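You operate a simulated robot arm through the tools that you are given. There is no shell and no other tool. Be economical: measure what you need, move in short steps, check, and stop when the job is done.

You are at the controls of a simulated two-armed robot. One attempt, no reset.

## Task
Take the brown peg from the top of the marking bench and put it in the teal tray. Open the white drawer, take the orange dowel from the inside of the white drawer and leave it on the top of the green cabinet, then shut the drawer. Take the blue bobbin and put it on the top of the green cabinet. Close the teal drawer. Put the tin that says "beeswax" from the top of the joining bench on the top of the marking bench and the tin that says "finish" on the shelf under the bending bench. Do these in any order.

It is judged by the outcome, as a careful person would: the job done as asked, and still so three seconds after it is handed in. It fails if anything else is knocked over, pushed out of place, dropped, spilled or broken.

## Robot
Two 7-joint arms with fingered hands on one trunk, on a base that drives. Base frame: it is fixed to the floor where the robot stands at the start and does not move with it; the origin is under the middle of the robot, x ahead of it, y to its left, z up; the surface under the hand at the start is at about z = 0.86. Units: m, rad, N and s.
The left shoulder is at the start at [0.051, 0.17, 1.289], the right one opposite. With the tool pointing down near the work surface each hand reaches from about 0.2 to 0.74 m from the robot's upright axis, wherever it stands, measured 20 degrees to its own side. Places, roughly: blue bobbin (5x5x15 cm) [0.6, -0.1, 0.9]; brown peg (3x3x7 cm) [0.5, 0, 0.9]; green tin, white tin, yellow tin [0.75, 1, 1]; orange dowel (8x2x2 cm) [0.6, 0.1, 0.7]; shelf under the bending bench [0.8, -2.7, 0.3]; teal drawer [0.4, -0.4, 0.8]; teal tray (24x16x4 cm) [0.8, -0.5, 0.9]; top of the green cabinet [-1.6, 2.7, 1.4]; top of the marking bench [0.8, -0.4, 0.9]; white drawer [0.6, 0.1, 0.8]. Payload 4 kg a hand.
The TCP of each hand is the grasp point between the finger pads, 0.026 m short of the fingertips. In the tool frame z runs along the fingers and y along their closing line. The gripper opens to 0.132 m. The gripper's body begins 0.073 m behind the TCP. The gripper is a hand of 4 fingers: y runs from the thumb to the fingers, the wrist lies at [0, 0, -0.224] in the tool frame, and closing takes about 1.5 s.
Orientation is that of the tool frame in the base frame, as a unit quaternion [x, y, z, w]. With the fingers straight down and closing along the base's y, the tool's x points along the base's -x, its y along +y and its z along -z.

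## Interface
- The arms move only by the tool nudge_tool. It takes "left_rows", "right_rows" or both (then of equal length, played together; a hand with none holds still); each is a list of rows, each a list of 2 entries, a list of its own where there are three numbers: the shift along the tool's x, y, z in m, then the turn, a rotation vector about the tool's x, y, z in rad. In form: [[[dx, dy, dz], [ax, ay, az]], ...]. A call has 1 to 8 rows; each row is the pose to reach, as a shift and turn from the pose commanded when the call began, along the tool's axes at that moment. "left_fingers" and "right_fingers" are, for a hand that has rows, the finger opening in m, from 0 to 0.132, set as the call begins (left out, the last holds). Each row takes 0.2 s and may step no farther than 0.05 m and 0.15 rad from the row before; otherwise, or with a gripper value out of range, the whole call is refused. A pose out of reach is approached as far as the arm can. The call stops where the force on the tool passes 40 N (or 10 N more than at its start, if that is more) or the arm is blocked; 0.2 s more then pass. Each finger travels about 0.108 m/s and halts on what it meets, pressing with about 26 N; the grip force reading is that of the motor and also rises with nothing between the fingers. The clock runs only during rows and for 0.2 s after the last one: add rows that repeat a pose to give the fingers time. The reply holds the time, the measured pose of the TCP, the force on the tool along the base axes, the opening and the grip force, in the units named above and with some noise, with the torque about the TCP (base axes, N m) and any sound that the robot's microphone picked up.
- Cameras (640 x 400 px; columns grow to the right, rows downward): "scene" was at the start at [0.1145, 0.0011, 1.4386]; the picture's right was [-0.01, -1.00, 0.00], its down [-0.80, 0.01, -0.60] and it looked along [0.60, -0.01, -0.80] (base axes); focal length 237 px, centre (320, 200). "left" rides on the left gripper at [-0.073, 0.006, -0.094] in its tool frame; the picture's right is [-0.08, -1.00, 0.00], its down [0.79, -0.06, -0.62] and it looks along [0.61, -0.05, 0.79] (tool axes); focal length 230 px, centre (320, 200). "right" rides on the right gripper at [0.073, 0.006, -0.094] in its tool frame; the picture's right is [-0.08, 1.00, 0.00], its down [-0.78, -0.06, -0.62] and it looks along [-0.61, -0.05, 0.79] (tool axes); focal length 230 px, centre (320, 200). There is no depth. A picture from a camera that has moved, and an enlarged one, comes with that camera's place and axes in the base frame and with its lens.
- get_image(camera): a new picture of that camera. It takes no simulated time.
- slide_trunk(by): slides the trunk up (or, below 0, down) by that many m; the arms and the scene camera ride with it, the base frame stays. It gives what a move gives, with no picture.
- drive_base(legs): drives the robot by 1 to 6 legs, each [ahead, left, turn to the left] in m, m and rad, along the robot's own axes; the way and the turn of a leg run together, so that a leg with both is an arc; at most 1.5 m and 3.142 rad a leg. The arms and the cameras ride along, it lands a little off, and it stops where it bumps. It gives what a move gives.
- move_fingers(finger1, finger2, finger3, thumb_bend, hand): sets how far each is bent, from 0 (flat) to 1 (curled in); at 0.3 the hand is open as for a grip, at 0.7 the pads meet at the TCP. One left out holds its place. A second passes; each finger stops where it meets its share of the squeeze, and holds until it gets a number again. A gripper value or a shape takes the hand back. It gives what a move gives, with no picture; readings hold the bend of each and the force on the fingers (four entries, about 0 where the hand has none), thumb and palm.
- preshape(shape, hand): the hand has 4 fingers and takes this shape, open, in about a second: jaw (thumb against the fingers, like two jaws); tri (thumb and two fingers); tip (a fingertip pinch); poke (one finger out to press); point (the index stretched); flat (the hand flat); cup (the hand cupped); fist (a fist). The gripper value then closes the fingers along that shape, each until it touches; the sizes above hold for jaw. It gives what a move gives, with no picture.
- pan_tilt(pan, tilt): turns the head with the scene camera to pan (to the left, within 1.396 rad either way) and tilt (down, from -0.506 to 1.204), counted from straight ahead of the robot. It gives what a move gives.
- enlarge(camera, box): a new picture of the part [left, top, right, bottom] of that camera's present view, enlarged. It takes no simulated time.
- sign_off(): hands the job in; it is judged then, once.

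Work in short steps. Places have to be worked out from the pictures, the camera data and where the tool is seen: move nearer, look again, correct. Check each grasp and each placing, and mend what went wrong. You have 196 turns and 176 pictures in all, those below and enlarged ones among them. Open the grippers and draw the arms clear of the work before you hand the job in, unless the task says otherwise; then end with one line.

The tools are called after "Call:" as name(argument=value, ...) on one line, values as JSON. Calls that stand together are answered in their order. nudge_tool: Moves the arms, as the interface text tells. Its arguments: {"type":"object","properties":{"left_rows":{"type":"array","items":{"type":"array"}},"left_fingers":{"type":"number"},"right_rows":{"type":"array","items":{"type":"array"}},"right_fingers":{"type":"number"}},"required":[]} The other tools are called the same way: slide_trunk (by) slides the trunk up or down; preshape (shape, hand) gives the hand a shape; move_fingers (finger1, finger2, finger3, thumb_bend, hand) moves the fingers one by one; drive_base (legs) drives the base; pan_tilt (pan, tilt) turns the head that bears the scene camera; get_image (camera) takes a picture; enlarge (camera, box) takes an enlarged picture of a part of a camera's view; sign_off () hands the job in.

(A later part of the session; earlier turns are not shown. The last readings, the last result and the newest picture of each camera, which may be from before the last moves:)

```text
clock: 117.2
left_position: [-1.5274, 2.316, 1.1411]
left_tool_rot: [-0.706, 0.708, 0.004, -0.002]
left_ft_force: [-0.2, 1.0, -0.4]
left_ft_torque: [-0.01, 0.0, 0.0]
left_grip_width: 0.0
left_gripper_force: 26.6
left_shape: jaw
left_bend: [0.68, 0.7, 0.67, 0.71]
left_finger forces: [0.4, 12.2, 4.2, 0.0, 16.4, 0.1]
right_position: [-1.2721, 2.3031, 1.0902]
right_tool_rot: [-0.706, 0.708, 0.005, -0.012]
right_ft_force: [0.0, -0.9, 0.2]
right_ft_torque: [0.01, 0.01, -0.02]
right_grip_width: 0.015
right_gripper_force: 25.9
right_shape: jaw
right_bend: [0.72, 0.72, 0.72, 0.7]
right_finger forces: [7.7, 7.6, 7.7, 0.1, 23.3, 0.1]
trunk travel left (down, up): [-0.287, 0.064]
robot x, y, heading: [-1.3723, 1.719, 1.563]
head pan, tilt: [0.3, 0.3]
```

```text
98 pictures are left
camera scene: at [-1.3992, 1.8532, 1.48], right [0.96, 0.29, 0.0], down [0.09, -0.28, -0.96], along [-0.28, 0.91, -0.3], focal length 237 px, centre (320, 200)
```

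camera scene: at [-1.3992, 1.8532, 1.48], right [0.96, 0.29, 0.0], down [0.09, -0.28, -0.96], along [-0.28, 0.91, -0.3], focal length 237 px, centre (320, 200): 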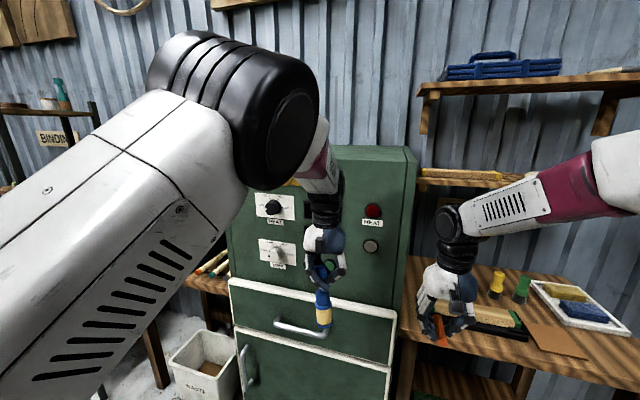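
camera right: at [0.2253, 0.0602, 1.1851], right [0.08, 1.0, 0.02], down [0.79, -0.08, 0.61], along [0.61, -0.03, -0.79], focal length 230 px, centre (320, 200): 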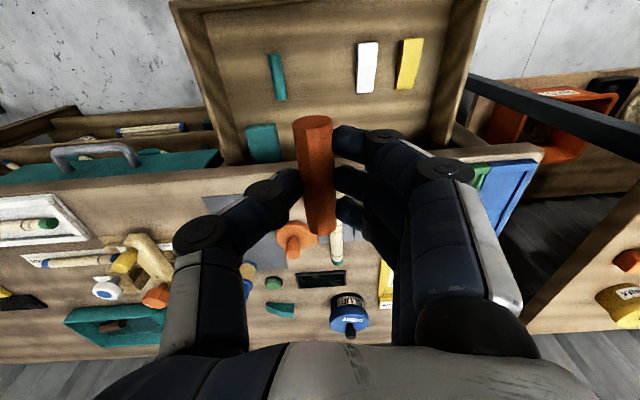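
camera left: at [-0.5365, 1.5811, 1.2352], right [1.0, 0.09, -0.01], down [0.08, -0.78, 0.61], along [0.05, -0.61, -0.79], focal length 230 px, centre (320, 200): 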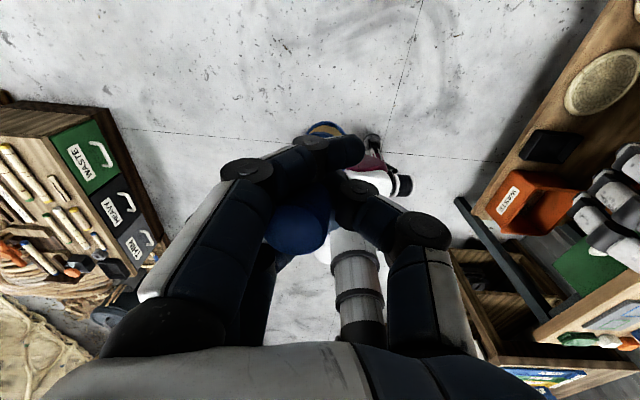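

The cabinet is right ahead. I strafe left 0.22 m to centre on it, raise the trunk fully, and then raise both hands.

Call:
drive_base(legs=[[0, 0.22, 0.007]])

Call:
slide_trunk(by=0.06)

Call:
nudge_tool(left_rows=[[[0, 0, -0.045], [0, 0, 0]], [[0, 0, -0.09], [0, 0, 0]], [[0, 0, -0.135], [0, 0, 0]], [[0, 0, -0.18], [0, 0, 0]], [[0, 0, -0.225], [0, 0, 0]], [[0, 0, -0.27], [0, 0, 0]], [[0, 0, -0.315], [0, 0, 0]], [[0, 0, -0.36], [0, 0, 0]]], right_rows=[[[0, 0, -0.045], [0, 0, 0]], [[0, 0, -0.09], [0, 0, 0]], [[0, 0, -0.135], [0, 0, 0]], [[0, 0, -0.18], [0, 0, 0]], [[0, 0, -0.225], [0, 0, 0]], [[0, 0, -0.27], [0, 0, 0]], [[0, 0, -0.315], [0, 0, 0]], [[0, 0, -0.35], [0, 0, 0]]])

Call:
pan_tilt(pan=0.0, tilt=0.2)

Call:
get_image(camera="scene")

Call:
get_image(camera="right")

```text
clock: 119.7
left_position: [-1.7481, 2.3151, 1.1403]
left_tool_rot: [0.708, -0.707, -0.003, 0.002]
left_ft_force: [0.0, -0.2, -0.1]
left_ft_torque: [0.0, -0.01, 0.01]
left_grip_width: 0.0
left_gripper_force: 26.3
left_shape: jaw
left_bend: [0.68, 0.7, 0.67, 0.71]
left_finger forces: [0.3, 12.2, 4.3, 0.0, 16.3, 0.1]
right_position: [-1.4946, 2.3061, 1.0898]
right_tool_rot: [-0.707, 0.707, 0.005, -0.012]
right_ft_force: [0.6, -1.0, 0.1]
right_ft_torque: [0.0, 0.0, -0.02]
right_grip_width: 0.0147
right_gripper_force: 25.9
right_shape: jaw
right_bend: [0.72, 0.72, 0.72, 0.7]
right_finger forces: [7.7, 7.8, 7.7, 0.1, 23.2, 0.0]
trunk travel left (down, up): [-0.287, 0.064]
robot x, y, heading: [-1.5884, 1.7227, 1.574]
head pan, tilt: [0.3, 0.3]
```

```text
clock: 120.7
left_position: [-1.7489, 2.3167, 1.2019]
left_tool_rot: [0.708, -0.707, -0.003, 0.002]
left_ft_force: [-0.3, -0.6, -0.4]
left_ft_torque: [0.03, 0.0, 0.02]
left_grip_width: 0.0001
left_gripper_force: 26.0
left_shape: jaw
left_bend: [0.68, 0.7, 0.67, 0.71]
left_finger forces: [0.3, 12.2, 4.1, 0.0, 16.3, 0.1]
right_position: [-1.4932, 2.3055, 1.1506]
right_tool_rot: [-0.707, 0.707, 0.004, -0.012]
right_ft_force: [0.9, 0.1, -1.1]
right_ft_torque: [0.0, -0.03, -0.01]
right_grip_width: 0.0148
right_gripper_force: 26.0
right_shape: jaw
right_bend: [0.72, 0.72, 0.72, 0.7]
right_finger forces: [7.7, 7.7, 7.7, 0.0, 23.3, 0.0]
trunk travel left (down, up): [-0.347, 0.004]
robot x, y, heading: [-1.5895, 1.7193, 1.566]
head pan, tilt: [0.3, 0.3]
```

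```text
clock: 122.5
left_position: [-1.7458, 2.3143, 1.4794]
left_tool_rot: [0.707, -0.707, -0.004, 0.003]
left_ft_force: [-0.2, -0.2, -1.6]
left_ft_torque: [0.04, 0.02, -0.01]
left_grip_width: 0.0003
left_gripper_force: 26.1
left_shape: jaw
left_bend: [0.68, 0.7, 0.67, 0.71]
left_finger forces: [0.9, 12.3, 3.8, 0.0, 15.8, 0.0]
left hand out of reach, approached as far as the arm can: row 7, 8
right_position: [-1.4877, 2.3047, 1.4744]
right_tool_rot: [0.708, -0.706, -0.005, 0.011]
right_ft_force: [0.7, 0.1, 1.0]
right_ft_torque: [-0.01, 0.0, -0.02]
right_grip_width: 0.0148
right_gripper_force: 25.8
right_shape: jaw
right_bend: [0.72, 0.72, 0.72, 0.7]
right_finger forces: [7.7, 7.6, 7.7, 0.1, 23.2, 0.1]
right hand out of reach, approached as far as the arm can: row 8
trunk travel left (down, up): [-0.347, 0.004]
robot x, y, heading: [-1.5903, 1.7203, 1.572]
head pan, tilt: [0.3, 0.3]
```

```text
clock: 123.3
left_position: [-1.7463, 2.3148, 1.4797]
left_tool_rot: [0.707, -0.707, -0.004, 0.002]
left_ft_force: [-0.6, 0.4, -2.0]
left_ft_torque: [0.02, -0.02, -0.01]
left_grip_width: 0.0
left_gripper_force: 25.6
left_shape: jaw
left_bend: [0.68, 0.7, 0.67, 0.71]
left_finger forces: [0.9, 12.3, 3.8, 0.1, 15.8, 0.0]
right_position: [-1.4863, 2.3064, 1.4725]
right_tool_rot: [0.707, -0.707, -0.005, 0.012]
right_ft_force: [0.2, -0.2, -0.4]
right_ft_torque: [-0.03, 0.0, 0.02]
right_grip_width: 0.0147
right_gripper_force: 26.4
right_shape: jaw
right_bend: [0.72, 0.72, 0.72, 0.7]
right_finger forces: [7.8, 7.7, 7.6, 0.0, 23.2, 0.1]
trunk travel left (down, up): [-0.347, 0.004]
robot x, y, heading: [-1.5906, 1.7199, 1.569]
head pan, tilt: [0.0, 0.201]
```

```text
97 pictures are left
camera scene: at [-1.5907, 1.8555, 1.5489], right [1.0, 0.0, 0.0], down [0.0, -0.2, -0.98], along [0.0, 0.98, -0.2], focal length 237 px, centre (320, 200)
```

scene: 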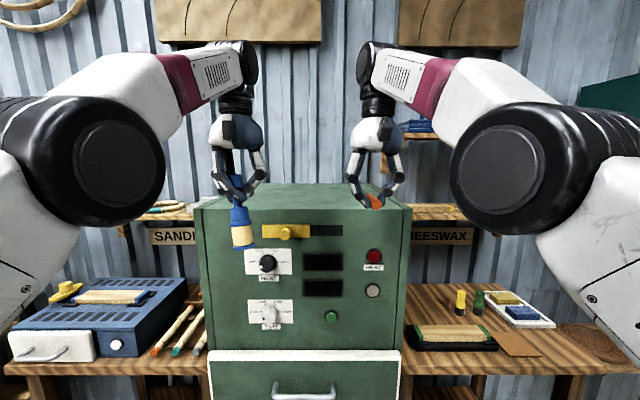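

```text
96 pictures are left
camera right: at [-1.4899, 2.2344, 1.5686], right [-1.0, 0.08, 0.02], down [0.08, 0.79, 0.61], along [0.03, 0.61, -0.79], focal length 230 px, centre (320, 200)
```

right: 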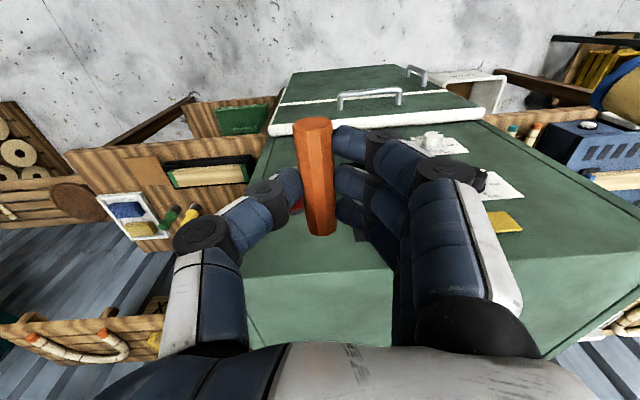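

The cabinet top is at z≈1.40, from y 2.48 to 2.93 and x -1.93 to -1.35, and it looks empty. I draw the hands in so that they can rise further.

Call:
nudge_tool(left_rows=[[[0.04, 0, 0.0], [0, 0, 0]], [[0.08, 0, 0.0], [0, 0, 0]], [[0.11, 0, -0.02], [0, 0, 0]], [[0.11, 0, -0.05], [0, 0, 0]]], right_rows=[[[0.04, 0, 0], [0, 0, 0]], [[0.08, 0, 0], [0, 0, 0]], [[0.11, 0, 0], [0, 0, 0]], [[0.11, 0, 0], [0, 0, 0]]])

Call:
get_image(camera="scene")

```text
clock: 124.3
left_position: [-1.7465, 2.2063, 1.5289]
left_tool_rot: [0.707, -0.707, -0.003, 0.003]
left_ft_force: [0.5, 0.2, -0.7]
left_ft_torque: [-0.01, -0.02, 0.0]
left_grip_width: 0.0001
left_gripper_force: 26.5
left_shape: jaw
left_bend: [0.68, 0.7, 0.67, 0.71]
left_finger forces: [0.9, 12.5, 3.7, 0.1, 15.6, 0.0]
right_position: [-1.4876, 2.1957, 1.474]
right_tool_rot: [-0.707, 0.707, 0.004, -0.012]
right_ft_force: [-0.2, 0.5, -0.4]
right_ft_torque: [-0.07, 0.0, -0.03]
right_grip_width: 0.0146
right_gripper_force: 26.2
right_shape: jaw
right_bend: [0.72, 0.72, 0.72, 0.7]
right_finger forces: [7.8, 7.6, 7.7, 0.0, 23.2, 0.0]
trunk travel left (down, up): [-0.347, 0.004]
robot x, y, heading: [-1.5892, 1.7182, 1.569]
head pan, tilt: [0.0, 0.201]
```

```text
95 pictures are left
camera scene: at [-1.5906, 1.8572, 1.5488], right [1.0, 0.0, 0.0], down [0.0, -0.2, -0.98], along [0.0, 0.98, -0.2], focal length 237 px, centre (320, 200)
```

scene: 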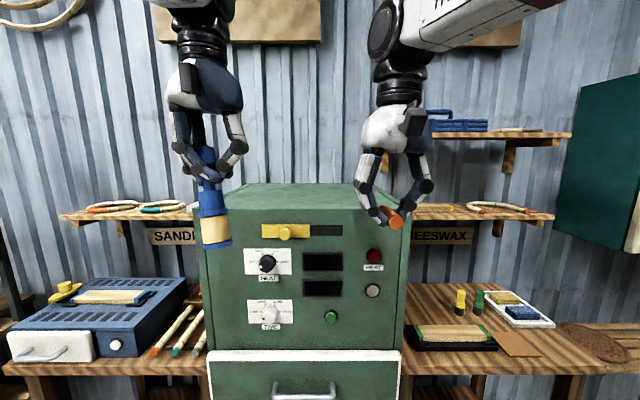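

I raise the left hand 5 cm more so the bobbin's base clears the top, then drive ahead over the cabinet.

Call:
nudge_tool(left_rows=[[[0, 0, -0.03], [0, 0, 0]], [[0, 0, -0.05], [0, 0, 0]]])

Call:
drive_base(legs=[[0.38, 0, 0]])

Call:
get_image(camera="scene")

Call:
get_image(camera="right")

Call:
get_image(camera="left")

```text
clock: 124.9
left_position: [-1.7449, 2.204, 1.5709]
left_tool_rot: [0.708, -0.706, -0.003, 0.003]
left_ft_force: [0.9, 0.7, -0.7]
left_ft_torque: [-0.01, 0.0, -0.05]
left_grip_width: 0.0
left_gripper_force: 25.8
left_shape: jaw
left_bend: [0.68, 0.7, 0.67, 0.71]
left_finger forces: [1.0, 12.5, 3.7, 0.0, 15.5, 0.0]
left hand out of reach, approached as far as the arm can: row 2
right_position: [-1.4858, 2.1946, 1.4731]
right_tool_rot: [-0.707, 0.707, 0.004, -0.012]
right_ft_force: [-0.4, -0.2, 0.8]
right_ft_torque: [-0.01, 0.01, 0.0]
right_grip_width: 0.0147
right_gripper_force: 25.8
right_shape: jaw
right_bend: [0.72, 0.72, 0.72, 0.7]
right_finger forces: [7.7, 7.7, 7.7, 0.0, 23.1, 0.1]
trunk travel left (down, up): [-0.347, 0.004]
robot x, y, heading: [-1.5906, 1.723, 1.572]
head pan, tilt: [0.0, 0.201]
```

```text
clock: 127.3
left_position: [-1.7391, 2.5868, 1.5719]
left_tool_rot: [-0.705, 0.709, 0.002, -0.003]
left_ft_force: [-0.4, 0.0, -0.3]
left_ft_torque: [0.0, 0.0, -0.01]
left_grip_width: 0.0003
left_gripper_force: 25.6
left_shape: jaw
left_bend: [0.68, 0.7, 0.67, 0.71]
left_finger forces: [1.0, 12.6, 3.6, 0.0, 15.5, 0.0]
right_position: [-1.4801, 2.5753, 1.473]
right_tool_rot: [-0.704, 0.71, 0.005, -0.011]
right_ft_force: [0.2, -0.1, -0.2]
right_ft_torque: [0.01, -0.04, -0.01]
right_grip_width: 0.0149
right_gripper_force: 25.9
right_shape: jaw
right_bend: [0.72, 0.72, 0.72, 0.7]
right_finger forces: [7.7, 7.7, 7.6, 0.1, 23.2, 0.1]
trunk travel left (down, up): [-0.347, 0.004]
robot x, y, heading: [-1.5872, 2.0966, 1.567]
head pan, tilt: [0.0, 0.201]
```

```text
94 pictures are left
camera scene: at [-1.5873, 2.2368, 1.549], right [1.0, -0.01, 0.0], down [0.0, -0.2, -0.98], along [0.01, 0.98, -0.2], focal length 237 px, centre (320, 200)
```

scene: 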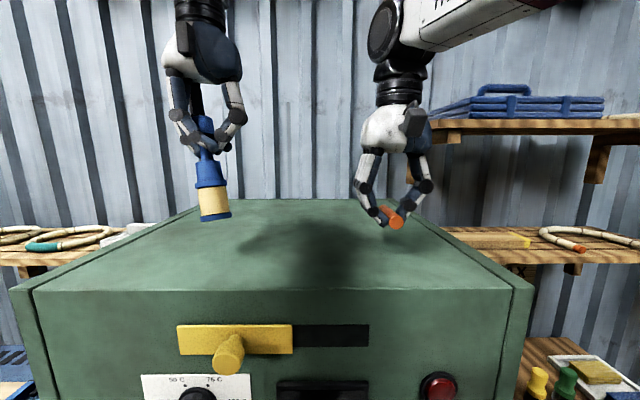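

```text
93 pictures are left
camera right: at [-1.4835, 2.5033, 1.5689], right [-1.0, 0.08, 0.02], down [0.08, 0.79, 0.61], along [0.03, 0.61, -0.79], focal length 230 px, centre (320, 200)
```

right: 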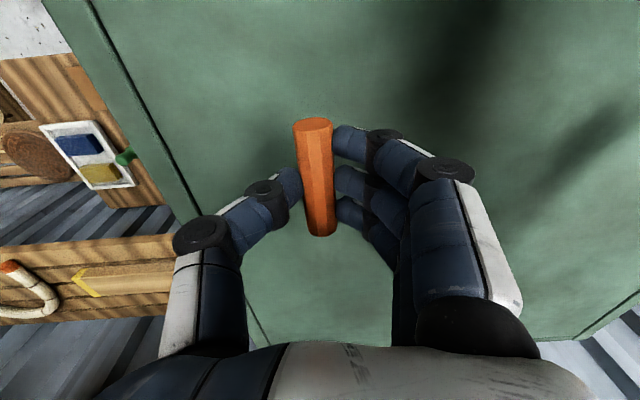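

```text
92 pictures are left
camera left: at [-1.7444, 2.659, 1.6652], right [1.0, 0.07, -0.01], down [0.06, -0.79, 0.61], along [0.04, -0.61, -0.79], focal length 230 px, centre (320, 200)
```

left: 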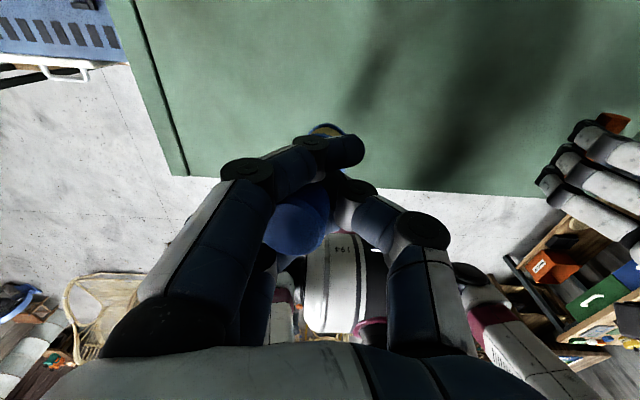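

Both objects hang over the top, about 10 cm in from its front edge. I lower both hands close to the surface.

Call:
nudge_tool(left_rows=[[[0, 0, 0.02], [0, 0, 0]], [[0, 0, 0.038], [0, 0, 0]], [[0, 0, 0.038], [0, 0, 0]]], right_rows=[[[0, 0, 0.02], [0, 0, 0]], [[0, 0, 0.036], [0, 0, 0]], [[0, 0, 0.036], [0, 0, 0]]])

Call:
get_image(camera="scene")

```text
clock: 128.1
left_position: [-1.7401, 2.5855, 1.5329]
left_tool_rot: [-0.705, 0.709, 0.003, -0.002]
left_ft_force: [0.0, -0.3, -0.9]
left_ft_torque: [-0.02, 0.02, 0.02]
left_grip_width: 0.0
left_gripper_force: 26.8
left_shape: jaw
left_bend: [0.68, 0.7, 0.67, 0.71]
left_finger forces: [1.1, 12.5, 3.9, 0.0, 15.4, 0.1]
right_position: [-1.4822, 2.5744, 1.4379]
right_tool_rot: [-0.705, 0.709, 0.006, -0.013]
right_ft_force: [-0.1, -0.2, 0.0]
right_ft_torque: [0.02, -0.01, 0.01]
right_grip_width: 0.0144
right_gripper_force: 26.6
right_shape: jaw
right_bend: [0.72, 0.72, 0.72, 0.7]
right_finger forces: [7.7, 7.7, 7.7, 0.0, 23.2, 0.0]
trunk travel left (down, up): [-0.347, 0.004]
robot x, y, heading: [-1.5892, 2.1033, 1.564]
head pan, tilt: [0.0, 0.201]
```

```text
91 pictures are left
camera scene: at [-1.5874, 2.2364, 1.549], right [1.0, -0.01, 0.0], down [0.0, -0.2, -0.98], along [0.01, 0.98, -0.2], focal length 237 px, centre (320, 200)
```

scene: 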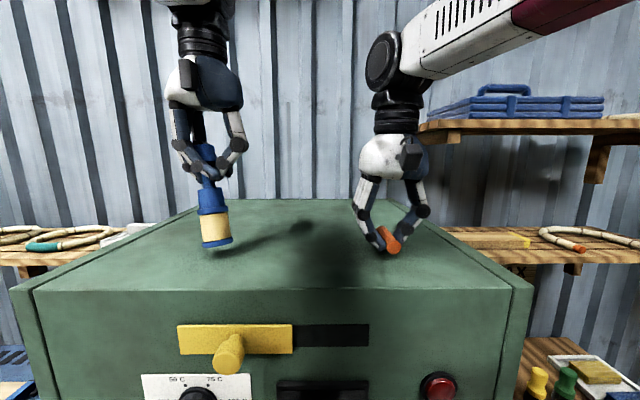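

Now I lower each slowly until a light contact shows.

Call:
nudge_tool(left_rows=[[[0, 0, 0.003], [0, 0, 0]], [[0, 0, 0.006], [0, 0, 0]], [[0, 0, 0.009], [0, 0, 0]]], right_rows=[[[0, 0, 0.002], [0, 0, 0]], [[0, 0, 0.004], [0, 0, 0]], [[0, 0, 0.006], [0, 0, 0]]])

Call:
enlarge(camera="scene", box=[150, 120, 450, 310])

```text
clock: 128.9
left_position: [-1.7413, 2.586, 1.5238]
left_tool_rot: [-0.704, 0.71, 0.004, -0.003]
left_ft_force: [-0.6, 0.9, -0.9]
left_ft_torque: [0.03, 0.0, -0.01]
left_grip_width: 0.0
left_gripper_force: 25.5
left_shape: jaw
left_bend: [0.68, 0.7, 0.67, 0.71]
left_finger forces: [1.3, 12.6, 3.8, 0.1, 15.4, 0.0]
right_position: [-1.4812, 2.5742, 1.4321]
right_tool_rot: [-0.705, 0.71, 0.004, -0.011]
right_ft_force: [0.3, 0.7, 0.1]
right_ft_torque: [-0.01, 0.01, 0.01]
right_grip_width: 0.0147
right_gripper_force: 26.5
right_shape: jaw
right_bend: [0.72, 0.72, 0.72, 0.7]
right_finger forces: [7.8, 7.7, 7.7, 0.0, 23.2, 0.0]
trunk travel left (down, up): [-0.347, 0.004]
robot x, y, heading: [-1.5856, 2.1006, 1.556]
head pan, tilt: [0.0, 0.201]
```

```text
2.11 times, centred on (300, 215) of scene
camera zoom: at [-1.5873, 2.237, 1.549], right [1.0, -0.01, 0.0], down [0.0, -0.2, -0.98], along [0.01, 0.98, -0.2], focal length 498 px, centre (362, 168)
```

zoom: 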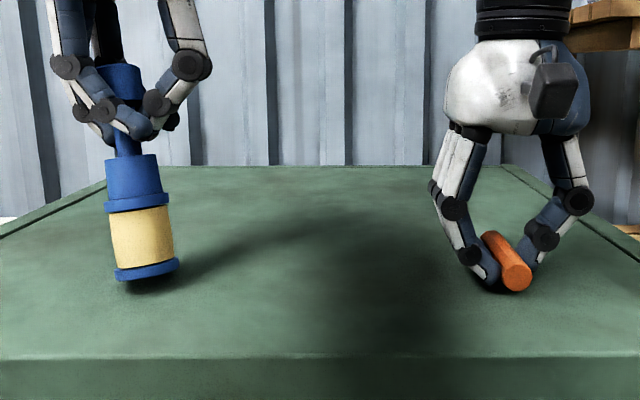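

No contact yet, so I continue by a few millimetres.

Call:
nudge_tool(left_rows=[[[0, 0, 0.003], [0, 0, 0]], [[0, 0, 0.006], [0, 0, 0]], [[0, 0, 0.008], [0, 0, 0]]], right_rows=[[[0, 0, 0.002], [0, 0, 0]], [[0, 0, 0.004], [0, 0, 0]], [[0, 0, 0.005], [0, 0, 0]]])

Call:
enlarge(camera="scene", box=[150, 120, 450, 310])

```text
clock: 129.7
left_position: [-1.739, 2.5851, 1.5183]
left_tool_rot: [-0.704, 0.71, 0.005, -0.001]
left_ft_force: [-0.5, -0.3, 9.8]
left_ft_torque: [-0.01, 0.12, 0.0]
left_grip_width: 0.0
left_gripper_force: 26.0
left_shape: jaw
left_bend: [0.68, 0.7, 0.67, 0.72]
left_finger forces: [0.8, 12.8, 4.6, 0.1, 17.2, 0.1]
right_position: [-1.4819, 2.5741, 1.4272]
right_tool_rot: [-0.705, 0.709, 0.005, -0.012]
right_ft_force: [-1.1, 0.3, -0.1]
right_ft_torque: [-0.01, 0.01, -0.01]
right_grip_width: 0.0146
right_gripper_force: 26.3
right_shape: jaw
right_bend: [0.72, 0.72, 0.72, 0.7]
right_finger forces: [7.7, 7.7, 7.7, 0.0, 23.1, 0.1]
trunk travel left (down, up): [-0.347, 0.004]
robot x, y, heading: [-1.5892, 2.1033, 1.564]
head pan, tilt: [0.0, 0.201]
```

```text
2.11 times, centred on (300, 215) of scene
camera zoom: at [-1.5871, 2.2357, 1.5492], right [1.0, -0.01, 0.0], down [0.0, -0.2, -0.98], along [0.01, 0.98, -0.2], focal length 498 px, centre (362, 168)
```

zoom: 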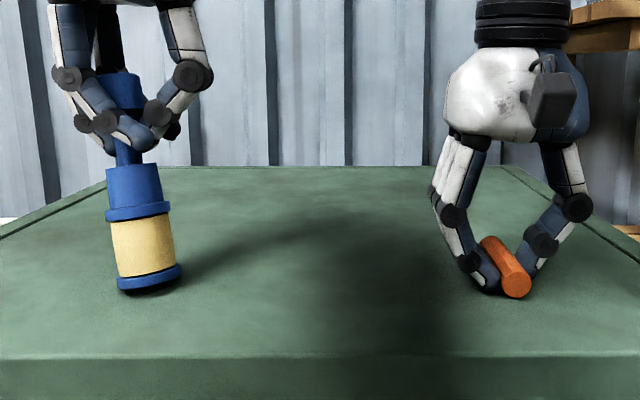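

The bobbin touches, but it leans about 5°. I lift it 5 mm, straighten it by turning the hand 0.09 rad, and set it down again.

Call:
nudge_tool(left_rows=[[[0, 0, -0.006], [0, 0, 0]], [[0, -0.005, -0.006], [-0.045, 0, 0]], [[0, -0.01, -0.006], [-0.09, 0, 0]], [[0, -0.01, -0.003], [-0.09, 0, 0]], [[0, -0.01, 0.0], [-0.09, 0, 0]]])

Call:
enlarge(camera="scene", box=[150, 120, 450, 310])

```text
clock: 130.9
left_position: [-1.7303, 2.5847, 1.5173]
left_tool_rot: [-0.704, 0.708, 0.036, -0.033]
left_ft_force: [-0.3, -0.3, 3.2]
left_ft_torque: [0.02, 0.05, -0.01]
left_grip_width: 0.0
left_gripper_force: 26.1
left_shape: jaw
left_bend: [0.68, 0.7, 0.67, 0.72]
left_finger forces: [1.0, 12.7, 4.5, 0.0, 16.1, 0.1]
right_position: [-1.4816, 2.5743, 1.4267]
right_tool_rot: [-0.705, 0.709, 0.006, -0.012]
right_ft_force: [0.5, -0.6, -1.4]
right_ft_torque: [-0.01, -0.01, 0.01]
right_grip_width: 0.0148
right_gripper_force: 26.1
right_shape: jaw
right_bend: [0.72, 0.72, 0.72, 0.7]
right_finger forces: [7.8, 7.8, 7.7, 0.1, 23.4, 0.1]
trunk travel left (down, up): [-0.347, 0.004]
robot x, y, heading: [-1.5896, 2.1034, 1.564]
head pan, tilt: [0.0, 0.201]
```

```text
2.11 times, centred on (300, 215) of scene
camera zoom: at [-1.5869, 2.2363, 1.5491], right [1.0, -0.01, 0.0], down [0.0, -0.2, -0.98], along [0.01, 0.98, -0.2], focal length 498 px, centre (362, 168)
```

zoom: 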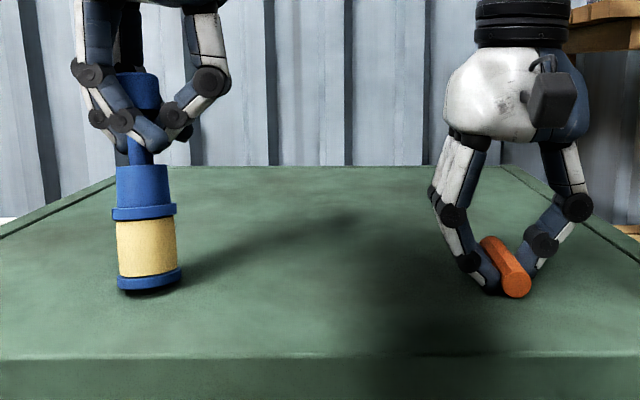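

The bobbin stands upright on the surface with light contact. I open the left hand stepwise.

Call:
nudge_tool(left_rows=[[[0, 0, 0.001], [0, 0, 0]], [[0, 0, 0.001], [0, 0, 0]], [[0, 0, 0.001], [0, 0, 0]], [[0, 0, 0.001], [0, 0, 0]]], left_fingers=0.06)

Call:
enlarge(camera="scene", box=[150, 120, 450, 310])

Call:
get_image(camera="left")

```text
clock: 131.9
left_position: [-1.7298, 2.586, 1.5153]
left_tool_rot: [-0.704, 0.709, 0.035, -0.033]
left_ft_force: [-0.8, 0.8, -0.7]
left_ft_torque: [0.02, -0.01, -0.02]
left_grip_width: 0.0593
left_gripper_force: 0.0
left_shape: jaw
left_bend: [0.73, 0.73, 0.73, 0.7]
left_finger forces: [0.0, 0.0, 0.0, 0.0, 0.1, 0.1]
right_position: [-1.4817, 2.5747, 1.4259]
right_tool_rot: [-0.704, 0.71, 0.005, -0.012]
right_ft_force: [0.5, 0.2, 0.7]
right_ft_torque: [-0.02, -0.05, -0.02]
right_grip_width: 0.0149
right_gripper_force: 25.8
right_shape: jaw
right_bend: [0.72, 0.72, 0.72, 0.7]
right_finger forces: [7.9, 7.8, 7.8, 0.1, 23.4, 0.0]
trunk travel left (down, up): [-0.347, 0.004]
robot x, y, heading: [-1.5863, 2.0988, 1.563]
head pan, tilt: [0.0, 0.201]
```

```text
2.11 times, centred on (300, 215) of scene
camera zoom: at [-1.5873, 2.2367, 1.549], right [1.0, -0.01, 0.0], down [0.0, -0.2, -0.98], along [0.01, 0.98, -0.2], focal length 498 px, centre (362, 168)
```

zoom: 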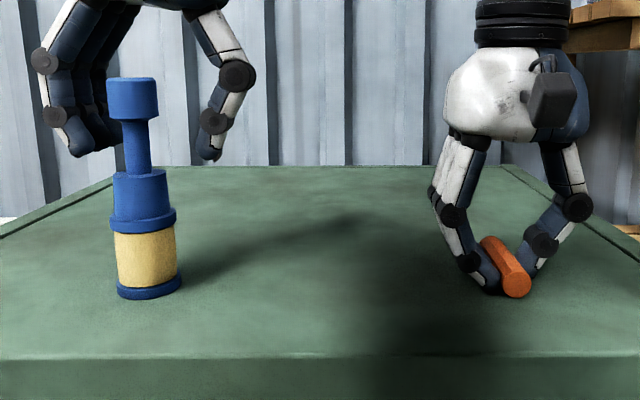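

```text
86 pictures are left
camera left: at [-1.7263, 2.6587, 1.6095], right [0.99, 0.07, -0.1], down [0.12, -0.79, 0.61], along [-0.03, -0.61, -0.79], focal length 230 px, centre (320, 200)
```

left: 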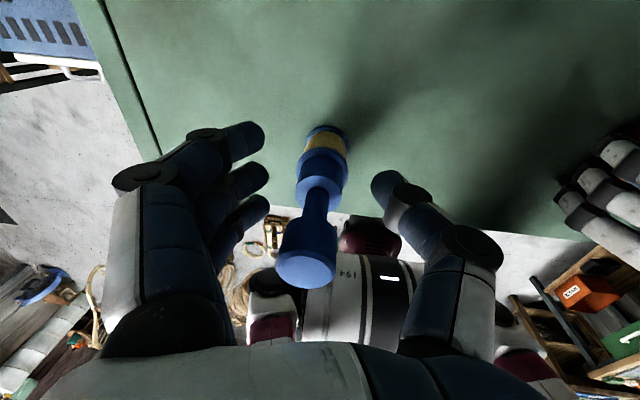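

The bobbin stands free. I open wider and draw the left hand straight back towards the robot, with fingers passing on both sides of it.

Call:
nudge_tool(left_rows=[[[0, 0, 0], [0, 0, 0]], [[0, 0, -0.005], [0, 0, 0]], [[0, 0, -0.015], [0, 0, 0]], [[0, 0, -0.025], [0, 0, 0]], [[0.03, 0, -0.03], [0, 0, 0]], [[0.06, 0, -0.03], [0, 0, 0]], [[0.1, 0, -0.03], [0, 0, 0]], [[0.14, 0, -0.03], [0, 0, 0]]], left_fingers=0.11)

Call:
nudge_tool(right_rows=[[[0, 0, 0.002], [0, 0, 0]], [[0, 0, 0.003], [0, 0, 0]], [[0, 0, 0.003], [0, 0, 0]]])

Call:
enlarge(camera="scene", box=[150, 120, 450, 310])

```text
clock: 133.9
left_position: [-1.7567, 2.5176, 1.5843]
left_tool_rot: [0.709, -0.705, -0.007, 0.002]
left_ft_force: [0.7, 0.0, -1.2]
left_ft_torque: [-0.05, 0.0, -0.01]
left_grip_width: 0.11
left_gripper_force: 0.0
left_shape: jaw
left_bend: [0.56, 0.56, 0.56, 0.52]
left_finger forces: [0.0, 0.0, 0.0, 0.0, 0.1, 0.0]
left hand out of reach, approached as far as the arm can: row 6, 7, 8
right_position: [-1.4834, 2.5754, 1.4267]
right_tool_rot: [-0.705, 0.71, 0.005, -0.012]
right_ft_force: [-0.6, -1.1, 2.0]
right_ft_torque: [-0.05, -0.03, 0.0]
right_grip_width: 0.0149
right_gripper_force: 25.7
right_shape: jaw
right_bend: [0.72, 0.72, 0.72, 0.7]
right_finger forces: [8.5, 8.5, 8.5, 0.1, 28.0, 0.1]
trunk travel left (down, up): [-0.347, 0.004]
robot x, y, heading: [-1.5887, 2.1024, 1.558]
head pan, tilt: [0.0, 0.201]
stopped in row 8 (left hand): the arm was blocked; the commanded pose is now the measured one
```

```text
clock: 134.7
left_position: [-1.7571, 2.5149, 1.5851]
left_tool_rot: [0.708, -0.706, -0.008, 0.001]
left_ft_force: [0.2, 0.0, -0.3]
left_ft_torque: [0.0, 0.01, -0.03]
left_grip_width: 0.1101
left_gripper_force: 0.0
left_shape: jaw
left_bend: [0.56, 0.56, 0.56, 0.52]
left_finger forces: [0.0, 0.0, 0.1, 0.0, 0.1, 0.0]
right_position: [-1.482, 2.5732, 1.4267]
right_tool_rot: [-0.704, 0.71, 0.007, -0.011]
right_ft_force: [3.3, 6.2, 27.7]
right_ft_torque: [0.26, -0.34, 0.08]
right_grip_width: 0.0159
right_gripper_force: 25.9
right_shape: jaw
right_bend: [0.72, 0.72, 0.72, 0.7]
right_finger forces: [9.4, 10.2, 12.3, 0.0, 46.6, 0.0]
trunk travel left (down, up): [-0.347, 0.004]
robot x, y, heading: [-1.5887, 2.1003, 1.562]
head pan, tilt: [0.0, 0.201]
```

```text
2.11 times, centred on (300, 215) of scene
camera zoom: at [-1.5872, 2.2357, 1.5493], right [1.0, -0.01, 0.0], down [0.0, -0.2, -0.98], along [0.01, 0.98, -0.2], focal length 498 px, centre (362, 168)
```

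zoom: 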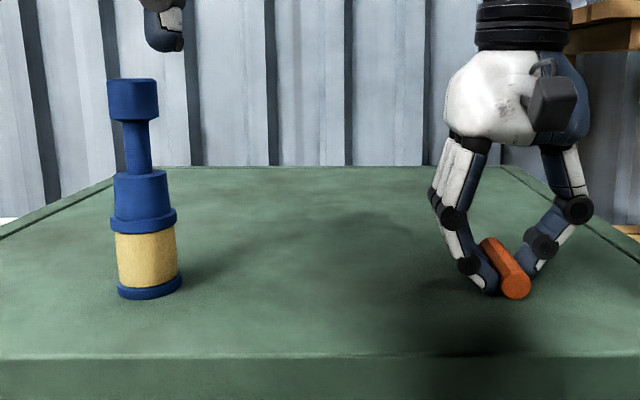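

The bobbin stands untouched and the left hand is above it. The dowel now presses on the surface, so I ease up 2 mm and open the right hand.

Call:
nudge_tool(right_rows=[[[0, 0, -0.003], [0, 0, 0]], [[0, 0, -0.003], [0, 0, 0]]])

Call:
nudge_tool(right_rows=[[[0, 0, 0], [0, 0, 0]], [[0, 0, 0], [0, 0, 0]], [[0, 0, -0.0], [0, 0, 0]], [[0, 0, -0.0], [0, 0, 0]]], right_fingers=0.06)

Call:
get_image(camera="right")

```text
clock: 135.3
left_position: [-1.7568, 2.5157, 1.5841]
left_tool_rot: [0.708, -0.706, -0.008, 0.002]
left_ft_force: [0.1, 0.9, 0.3]
left_ft_torque: [0.02, 0.01, 0.01]
left_grip_width: 0.1096
left_gripper_force: 0.2
left_shape: jaw
left_bend: [0.56, 0.56, 0.56, 0.52]
left_finger forces: [0.0, 0.1, 0.1, 0.0, 0.1, 0.0]
right_position: [-1.4828, 2.5736, 1.4269]
right_tool_rot: [-0.704, 0.71, 0.004, -0.013]
right_ft_force: [1.8, 1.1, 5.3]
right_ft_torque: [0.1, -0.12, 0.03]
right_grip_width: 0.0159
right_gripper_force: 25.7
right_shape: jaw
right_bend: [0.72, 0.72, 0.72, 0.7]
right_finger forces: [8.5, 8.2, 9.3, 0.0, 30.0, 0.0]
trunk travel left (down, up): [-0.347, 0.004]
robot x, y, heading: [-1.5855, 2.1, 1.56]
head pan, tilt: [0.0, 0.201]
```

```text
clock: 136.3
left_position: [-1.7566, 2.5152, 1.5856]
left_tool_rot: [0.709, -0.705, -0.008, 0.002]
left_ft_force: [0.1, -0.7, -0.5]
left_ft_torque: [0.01, 0.0, 0.01]
left_grip_width: 0.1096
left_gripper_force: 0.1
left_shape: jaw
left_bend: [0.56, 0.56, 0.56, 0.52]
left_finger forces: [0.0, 0.0, 0.0, 0.1, 0.0, 0.0]
right_position: [-1.4819, 2.5739, 1.4269]
right_tool_rot: [-0.704, 0.71, 0.004, -0.012]
right_ft_force: [0.4, -0.1, 0.2]
right_ft_torque: [0.01, -0.03, 0.03]
right_grip_width: 0.0591
right_gripper_force: 0.1
right_shape: jaw
right_bend: [0.73, 0.73, 0.73, 0.7]
right_finger forces: [0.0, 0.0, 0.0, 0.1, 0.0, 0.1]
trunk travel left (down, up): [-0.347, 0.004]
robot x, y, heading: [-1.5902, 2.0977, 1.56]
head pan, tilt: [0.0, 0.201]
```

```text
84 pictures are left
camera right: at [-1.4855, 2.5021, 1.522], right [-1.0, 0.08, 0.02], down [0.08, 0.79, 0.61], along [0.03, 0.61, -0.79], focal length 230 px, centre (320, 200)
```

right: 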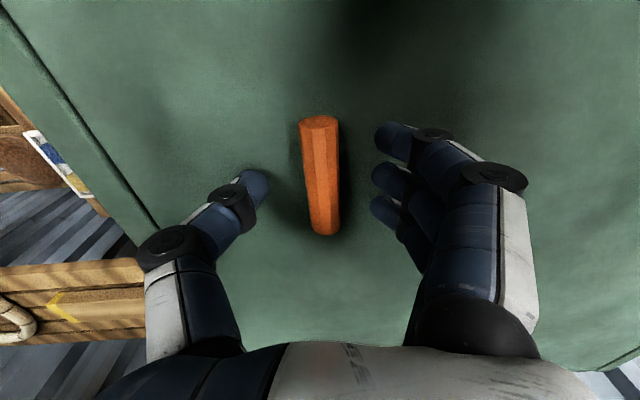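

The dowel rests on the top and is faceted, so it will not roll. I raise the right hand straight up, then back the base off.

Call:
nudge_tool(right_rows=[[[0, 0, -0.02], [0, 0, 0]], [[0, 0, -0.05], [0, 0, 0]], [[0, 0, -0.08], [0, 0, 0]], [[0, 0, -0.1], [0, 0, 0]]])

Call:
drive_base(legs=[[-0.35, 0, 0]])

Call:
get_image(camera="scene")

```text
clock: 137.3
left_position: [-1.756, 2.5158, 1.5856]
left_tool_rot: [0.709, -0.705, -0.007, 0.003]
left_ft_force: [0.3, -0.1, 0.1]
left_ft_torque: [-0.04, 0.01, 0.02]
left_grip_width: 0.1099
left_gripper_force: 0.1
left_shape: jaw
left_bend: [0.56, 0.56, 0.56, 0.52]
left_finger forces: [0.1, 0.1, 0.1, 0.0, 0.1, 0.0]
right_position: [-1.4806, 2.5752, 1.5281]
right_tool_rot: [-0.705, 0.709, 0.004, -0.012]
right_ft_force: [0.3, -0.3, 0.3]
right_ft_torque: [-0.02, 0.0, -0.02]
right_grip_width: 0.0593
right_gripper_force: 0.1
right_shape: jaw
right_bend: [0.73, 0.73, 0.73, 0.7]
right_finger forces: [0.0, 0.0, 0.0, 0.0, 0.1, 0.0]
trunk travel left (down, up): [-0.347, 0.004]
robot x, y, heading: [-1.5854, 2.1003, 1.561]
head pan, tilt: [0.0, 0.201]
```

```text
clock: 139.6
left_position: [-1.7595, 2.1649, 1.5857]
left_tool_rot: [0.709, -0.705, -0.008, 0.002]
left_ft_force: [0.1, -0.1, -0.1]
left_ft_torque: [0.02, 0.0, 0.0]
left_grip_width: 0.1101
left_gripper_force: 0.1
left_shape: jaw
left_bend: [0.56, 0.56, 0.56, 0.52]
left_finger forces: [0.0, 0.0, 0.0, 0.0, 0.0, 0.1]
right_position: [-1.4841, 2.2237, 1.528]
right_tool_rot: [-0.704, 0.71, 0.004, -0.012]
right_ft_force: [-1.0, -1.1, 0.7]
right_ft_torque: [0.04, -0.03, 0.01]
right_grip_width: 0.0595
right_gripper_force: 0.1
right_shape: jaw
right_bend: [0.73, 0.73, 0.73, 0.7]
right_finger forces: [0.0, 0.0, 0.0, 0.1, 0.0, 0.0]
trunk travel left (down, up): [-0.347, 0.004]
robot x, y, heading: [-1.5929, 1.7528, 1.564]
head pan, tilt: [0.0, 0.201]
```

```text
83 pictures are left
camera scene: at [-1.5905, 1.8844, 1.549], right [1.0, -0.01, 0.0], down [0.0, -0.2, -0.98], along [0.01, 0.98, -0.2], focal length 237 px, centre (320, 200)
```

scene: 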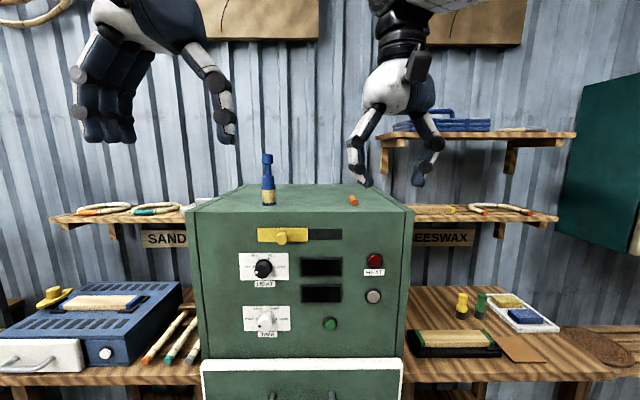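

Bobbin and dowel both stand well on the cabinet. I lower the hands to a carrying height before going to the tins.

Call:
nudge_tool(left_rows=[[[-0.015, 0, 0.045], [0, 0, 0]], [[-0.03, 0, 0.09], [0, 0, 0]], [[-0.045, 0, 0.135], [0, 0, 0]], [[-0.06, 0, 0.18], [0, 0, 0]], [[-0.075, 0, 0.225], [0, 0, 0]], [[-0.09, 0, 0.27], [0, 0, 0]], [[-0.1, 0, 0.315], [0, 0, 0]], [[-0.1, 0, 0.36], [0, 0, 0]]], right_rows=[[[0, 0, 0.04], [0, 0, 0]], [[0, 0, 0.08], [0, 0, 0]], [[0, 0, 0.12], [0, 0, 0]], [[0, 0, 0.16], [0, 0, 0]], [[0, 0, 0.2], [0, 0, 0]], [[0, 0, 0.24], [0, 0, 0]], [[0, 0, 0.28], [0, 0, 0]], [[0, 0, 0.3], [0, 0, 0]]], right_fingers=0.132, left_fingers=0.132)

Call:
drive_base(legs=[[0, -1.2, 0], [0, 0, -1.564], [0, -0.85, 0]])

Call:
pan_tilt(pan=0.0, tilt=0.7)

Call:
get_image(camera="scene")

```text
clock: 141.4
left_position: [-1.7698, 2.2712, 1.2314]
left_tool_rot: [0.713, -0.701, -0.004, -0.008]
left_ft_force: [0.2, -0.4, 0.2]
left_ft_torque: [-0.01, -0.01, -0.01]
left_grip_width: 0.1319
left_gripper_force: 0.1
left_shape: jaw
left_bend: [0.3, 0.3, 0.3, 0.3]
left_finger forces: [0.0, 0.1, 0.1, 0.0, 0.0, 0.0]
right_position: [-1.4916, 2.2223, 1.2267]
right_tool_rot: [-0.705, 0.709, 0.005, -0.012]
right_ft_force: [0.2, 0.0, 0.1]
right_ft_torque: [-0.03, 0.0, 0.01]
right_grip_width: 0.1319
right_gripper_force: 0.1
right_shape: jaw
right_bend: [0.3, 0.3, 0.3, 0.3]
right_finger forces: [0.0, 0.0, 0.1, 0.1, 0.0, 0.0]
trunk travel left (down, up): [-0.347, 0.004]
robot x, y, heading: [-1.5902, 1.7484, 1.561]
head pan, tilt: [0.0, 0.201]
```

```text
clock: 163.4
left_position: [0.1269, 1.066, 1.2286]
left_tool_rot: [-0.007, 1.0, -0.003, 0.004]
left_ft_force: [0.6, 0.4, -0.8]
left_ft_torque: [0.0, -0.01, -0.05]
left_grip_width: 0.1321
left_gripper_force: 0.2
left_shape: jaw
left_bend: [0.3, 0.3, 0.3, 0.3]
left_finger forces: [0.1, 0.0, 0.0, 0.0, 0.1, 0.1]
right_position: [0.0781, 0.7886, 1.2283]
right_tool_rot: [0.004, 1.0, 0.011, -0.005]
right_ft_force: [0.2, -0.1, -0.9]
right_ft_torque: [-0.02, -0.04, -0.01]
right_grip_width: 0.1316
right_gripper_force: 0.1
right_shape: jaw
right_bend: [0.3, 0.3, 0.3, 0.3]
right_finger forces: [0.0, 0.1, 0.0, 0.1, 0.0, 0.0]
trunk travel left (down, up): [-0.347, 0.004]
robot x, y, heading: [-0.3957, 0.8878, -0.009]
head pan, tilt: [0.0, 0.201]
```

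```text
clock: 164.4
left_position: [0.1269, 1.0683, 1.2292]
left_tool_rot: [-0.008, 1.0, -0.005, 0.005]
left_ft_force: [-0.2, 0.6, -0.2]
left_ft_torque: [-0.02, -0.01, 0.02]
left_grip_width: 0.1318
left_gripper_force: 0.0
left_shape: jaw
left_bend: [0.3, 0.3, 0.3, 0.3]
left_finger forces: [0.0, 0.0, 0.0, 0.1, 0.0, 0.1]
right_position: [0.0784, 0.7882, 1.2273]
right_tool_rot: [0.004, 1.0, 0.012, -0.006]
right_ft_force: [-0.7, 0.0, -0.7]
right_ft_torque: [0.02, 0.02, 0.01]
right_grip_width: 0.1317
right_gripper_force: 0.1
right_shape: jaw
right_bend: [0.3, 0.3, 0.3, 0.3]
right_finger forces: [0.0, 0.0, 0.1, 0.0, 0.1, 0.0]
trunk travel left (down, up): [-0.347, 0.004]
robot x, y, heading: [-0.3947, 0.89, -0.012]
head pan, tilt: [0.0, 0.7]
```

```text
82 pictures are left
camera scene: at [-0.2704, 0.8889, 1.5037], right [-0.01, -1.0, 0.0], down [-0.64, 0.01, -0.77], along [0.77, -0.01, -0.64], focal length 237 px, centre (320, 200)
```

scene: 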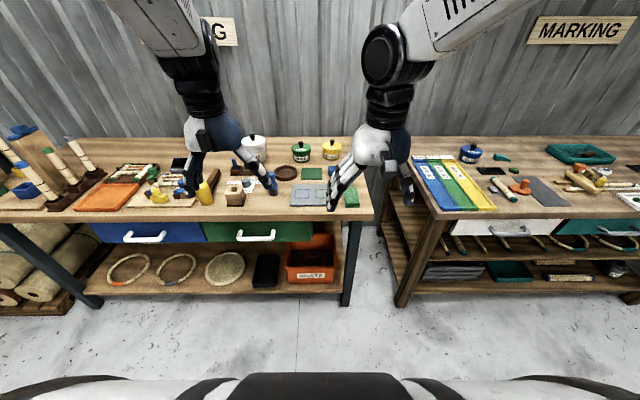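

The yellow tin is near (0.83, 0.81) and the green near (0.82, 0.97). I lower the trunk 10 cm for reach and drive up to the joining bench.

Call:
slide_trunk(by=-0.1)

Call:
drive_base(legs=[[0, 0.06, 0.012], [0.545, 0, 0]])

Call:
get_image(camera="scene")

Call:
get_image(camera="right")

```text
clock: 165.7
left_position: [0.1263, 1.0668, 1.1289]
left_tool_rot: [-0.007, 1.0, -0.003, 0.006]
left_ft_force: [-0.4, -0.4, 0.5]
left_ft_torque: [-0.01, -0.02, 0.0]
left_grip_width: 0.1319
left_gripper_force: 0.0
left_shape: jaw
left_bend: [0.3, 0.3, 0.3, 0.3]
left_finger forces: [0.0, 0.0, 0.0, 0.1, 0.1, 0.0]
right_position: [0.0763, 0.7883, 1.1282]
right_tool_rot: [0.004, 1.0, 0.011, -0.005]
right_ft_force: [-0.7, 0.5, -0.7]
right_ft_torque: [-0.02, -0.04, 0.02]
right_grip_width: 0.1317
right_gripper_force: 0.0
right_shape: jaw
right_bend: [0.3, 0.3, 0.3, 0.3]
right_finger forces: [0.1, 0.0, 0.0, 0.1, 0.1, 0.1]
trunk travel left (down, up): [-0.247, 0.104]
robot x, y, heading: [-0.3931, 0.888, -0.011]
head pan, tilt: [0.0, 0.7]
```

```text
clock: 169.7
left_position: [0.6708, 1.1351, 1.1283]
left_tool_rot: [-0.014, 1.0, -0.003, 0.005]
left_ft_force: [0.0, 0.2, 0.3]
left_ft_torque: [0.01, -0.02, 0.0]
left_grip_width: 0.132
left_gripper_force: 0.0
left_shape: jaw
left_bend: [0.3, 0.3, 0.3, 0.3]
left_finger forces: [0.1, 0.1, 0.0, 0.0, 0.0, 0.0]
right_position: [0.6262, 0.8563, 1.1275]
right_tool_rot: [-0.003, 1.0, 0.012, -0.006]
right_ft_force: [1.3, 0.4, -0.1]
right_ft_torque: [0.01, 0.0, 0.0]
right_grip_width: 0.1321
right_gripper_force: 0.1
right_shape: jaw
right_bend: [0.3, 0.3, 0.3, 0.3]
right_finger forces: [0.0, 0.0, 0.1, 0.0, 0.1, 0.0]
trunk travel left (down, up): [-0.247, 0.104]
robot x, y, heading: [0.1512, 0.9494, 0.006]
head pan, tilt: [0.0, 0.7]
```

```text
81 pictures are left
camera scene: at [0.289, 0.9514, 1.4031], right [0.0, -1.0, 0.0], down [-0.64, 0.0, -0.76], along [0.76, 0.0, -0.64], focal length 237 px, centre (320, 200)
```

scene: 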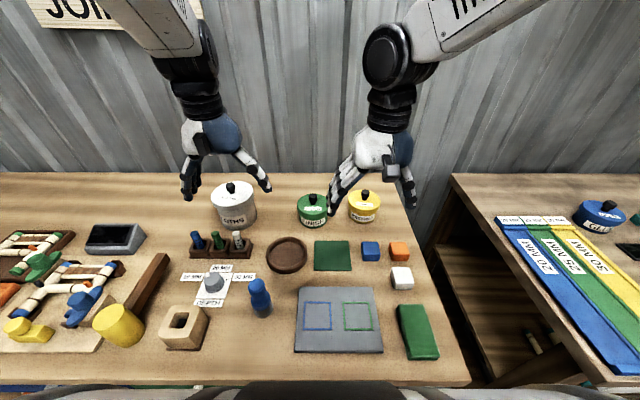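

```text
80 pictures are left
camera right: at [0.5553, 0.859, 1.2225], right [0.07, 1.0, 0.02], down [0.79, -0.07, 0.61], along [0.61, -0.03, -0.79], focal length 230 px, centre (320, 200)
```

right: 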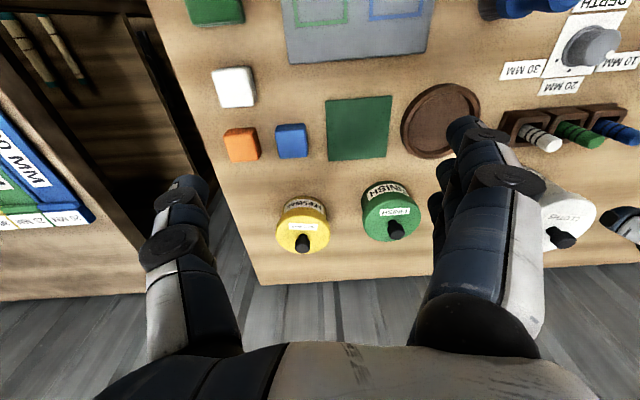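

The yellow tin centre is about (0.855, 0.811), the green (0.845, 0.975). I bring the right hand over the yellow tin with a slight forward tilt for reach.

Call:
nudge_tool(right_rows=[[[-0.04, -0.008, 0.0], [0, -0.03, 0]], [[-0.08, -0.016, 0.0], [0, -0.06, 0]], [[-0.12, -0.024, 0.02], [0, -0.09, 0]], [[-0.16, -0.032, 0.04], [0, -0.12, 0]], [[-0.2, -0.04, 0.06], [0, -0.15, 0]], [[-0.229, -0.045, 0.078], [0, -0.18, 0]], [[-0.229, -0.045, 0.078], [0, -0.18, 0]]], right_fingers=0.132)

Call:
get_image(camera="right")

Call:
enlarge(camera="scene", box=[260, 130, 460, 260])

```text
clock: 171.2
left_position: [0.6701, 1.1341, 1.1292]
left_tool_rot: [-0.014, 1.0, -0.003, 0.004]
left_ft_force: [0.5, 0.2, -0.6]
left_ft_torque: [0.01, -0.01, 0.01]
left_grip_width: 0.1319
left_gripper_force: 0.1
left_shape: jaw
left_bend: [0.3, 0.3, 0.3, 0.3]
left_finger forces: [0.0, 0.0, 0.0, 0.1, 0.0, 0.0]
right_position: [0.8559, 0.8152, 1.0477]
right_tool_rot: [-0.003, 0.996, 0.013, 0.086]
right_ft_force: [-0.3, -0.5, 0.3]
right_ft_torque: [-0.03, 0.01, -0.04]
right_grip_width: 0.1319
right_gripper_force: 0.1
right_shape: jaw
right_bend: [0.3, 0.3, 0.3, 0.3]
right_finger forces: [0.0, 0.0, 0.0, 0.0, 0.1, 0.0]
trunk travel left (down, up): [-0.247, 0.104]
robot x, y, heading: [0.1513, 0.9476, 0.004]
head pan, tilt: [0.0, 0.7]
```

```text
79 pictures are left
camera right: at [0.7693, 0.819, 1.1288], right [0.07, 1.0, 0.04], down [0.67, -0.07, 0.74], along [0.74, -0.03, -0.67], focal length 230 px, centre (320, 200)
```

right: 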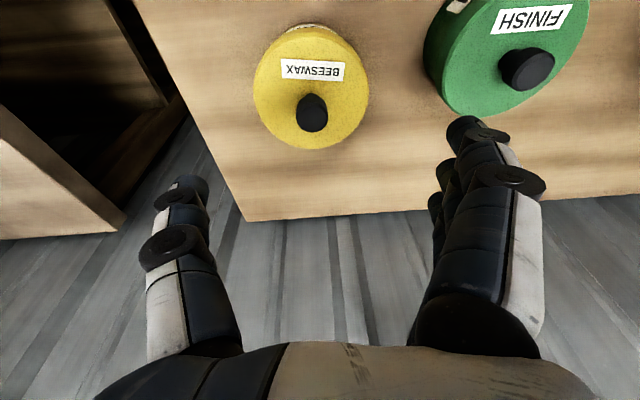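

```text
3.08 times, centred on (360, 195) of scene
camera zoom: at [0.2879, 0.9513, 1.4033], right [0.0, -1.0, 0.0], down [-0.64, 0.0, -0.77], along [0.77, 0.0, -0.64], focal length 728 px, centre (197, 215)
```

zoom: 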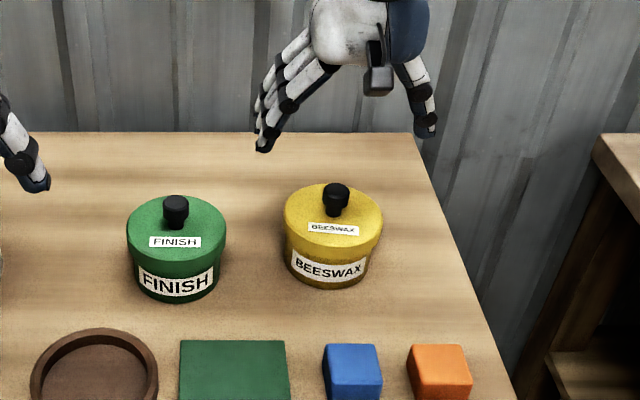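

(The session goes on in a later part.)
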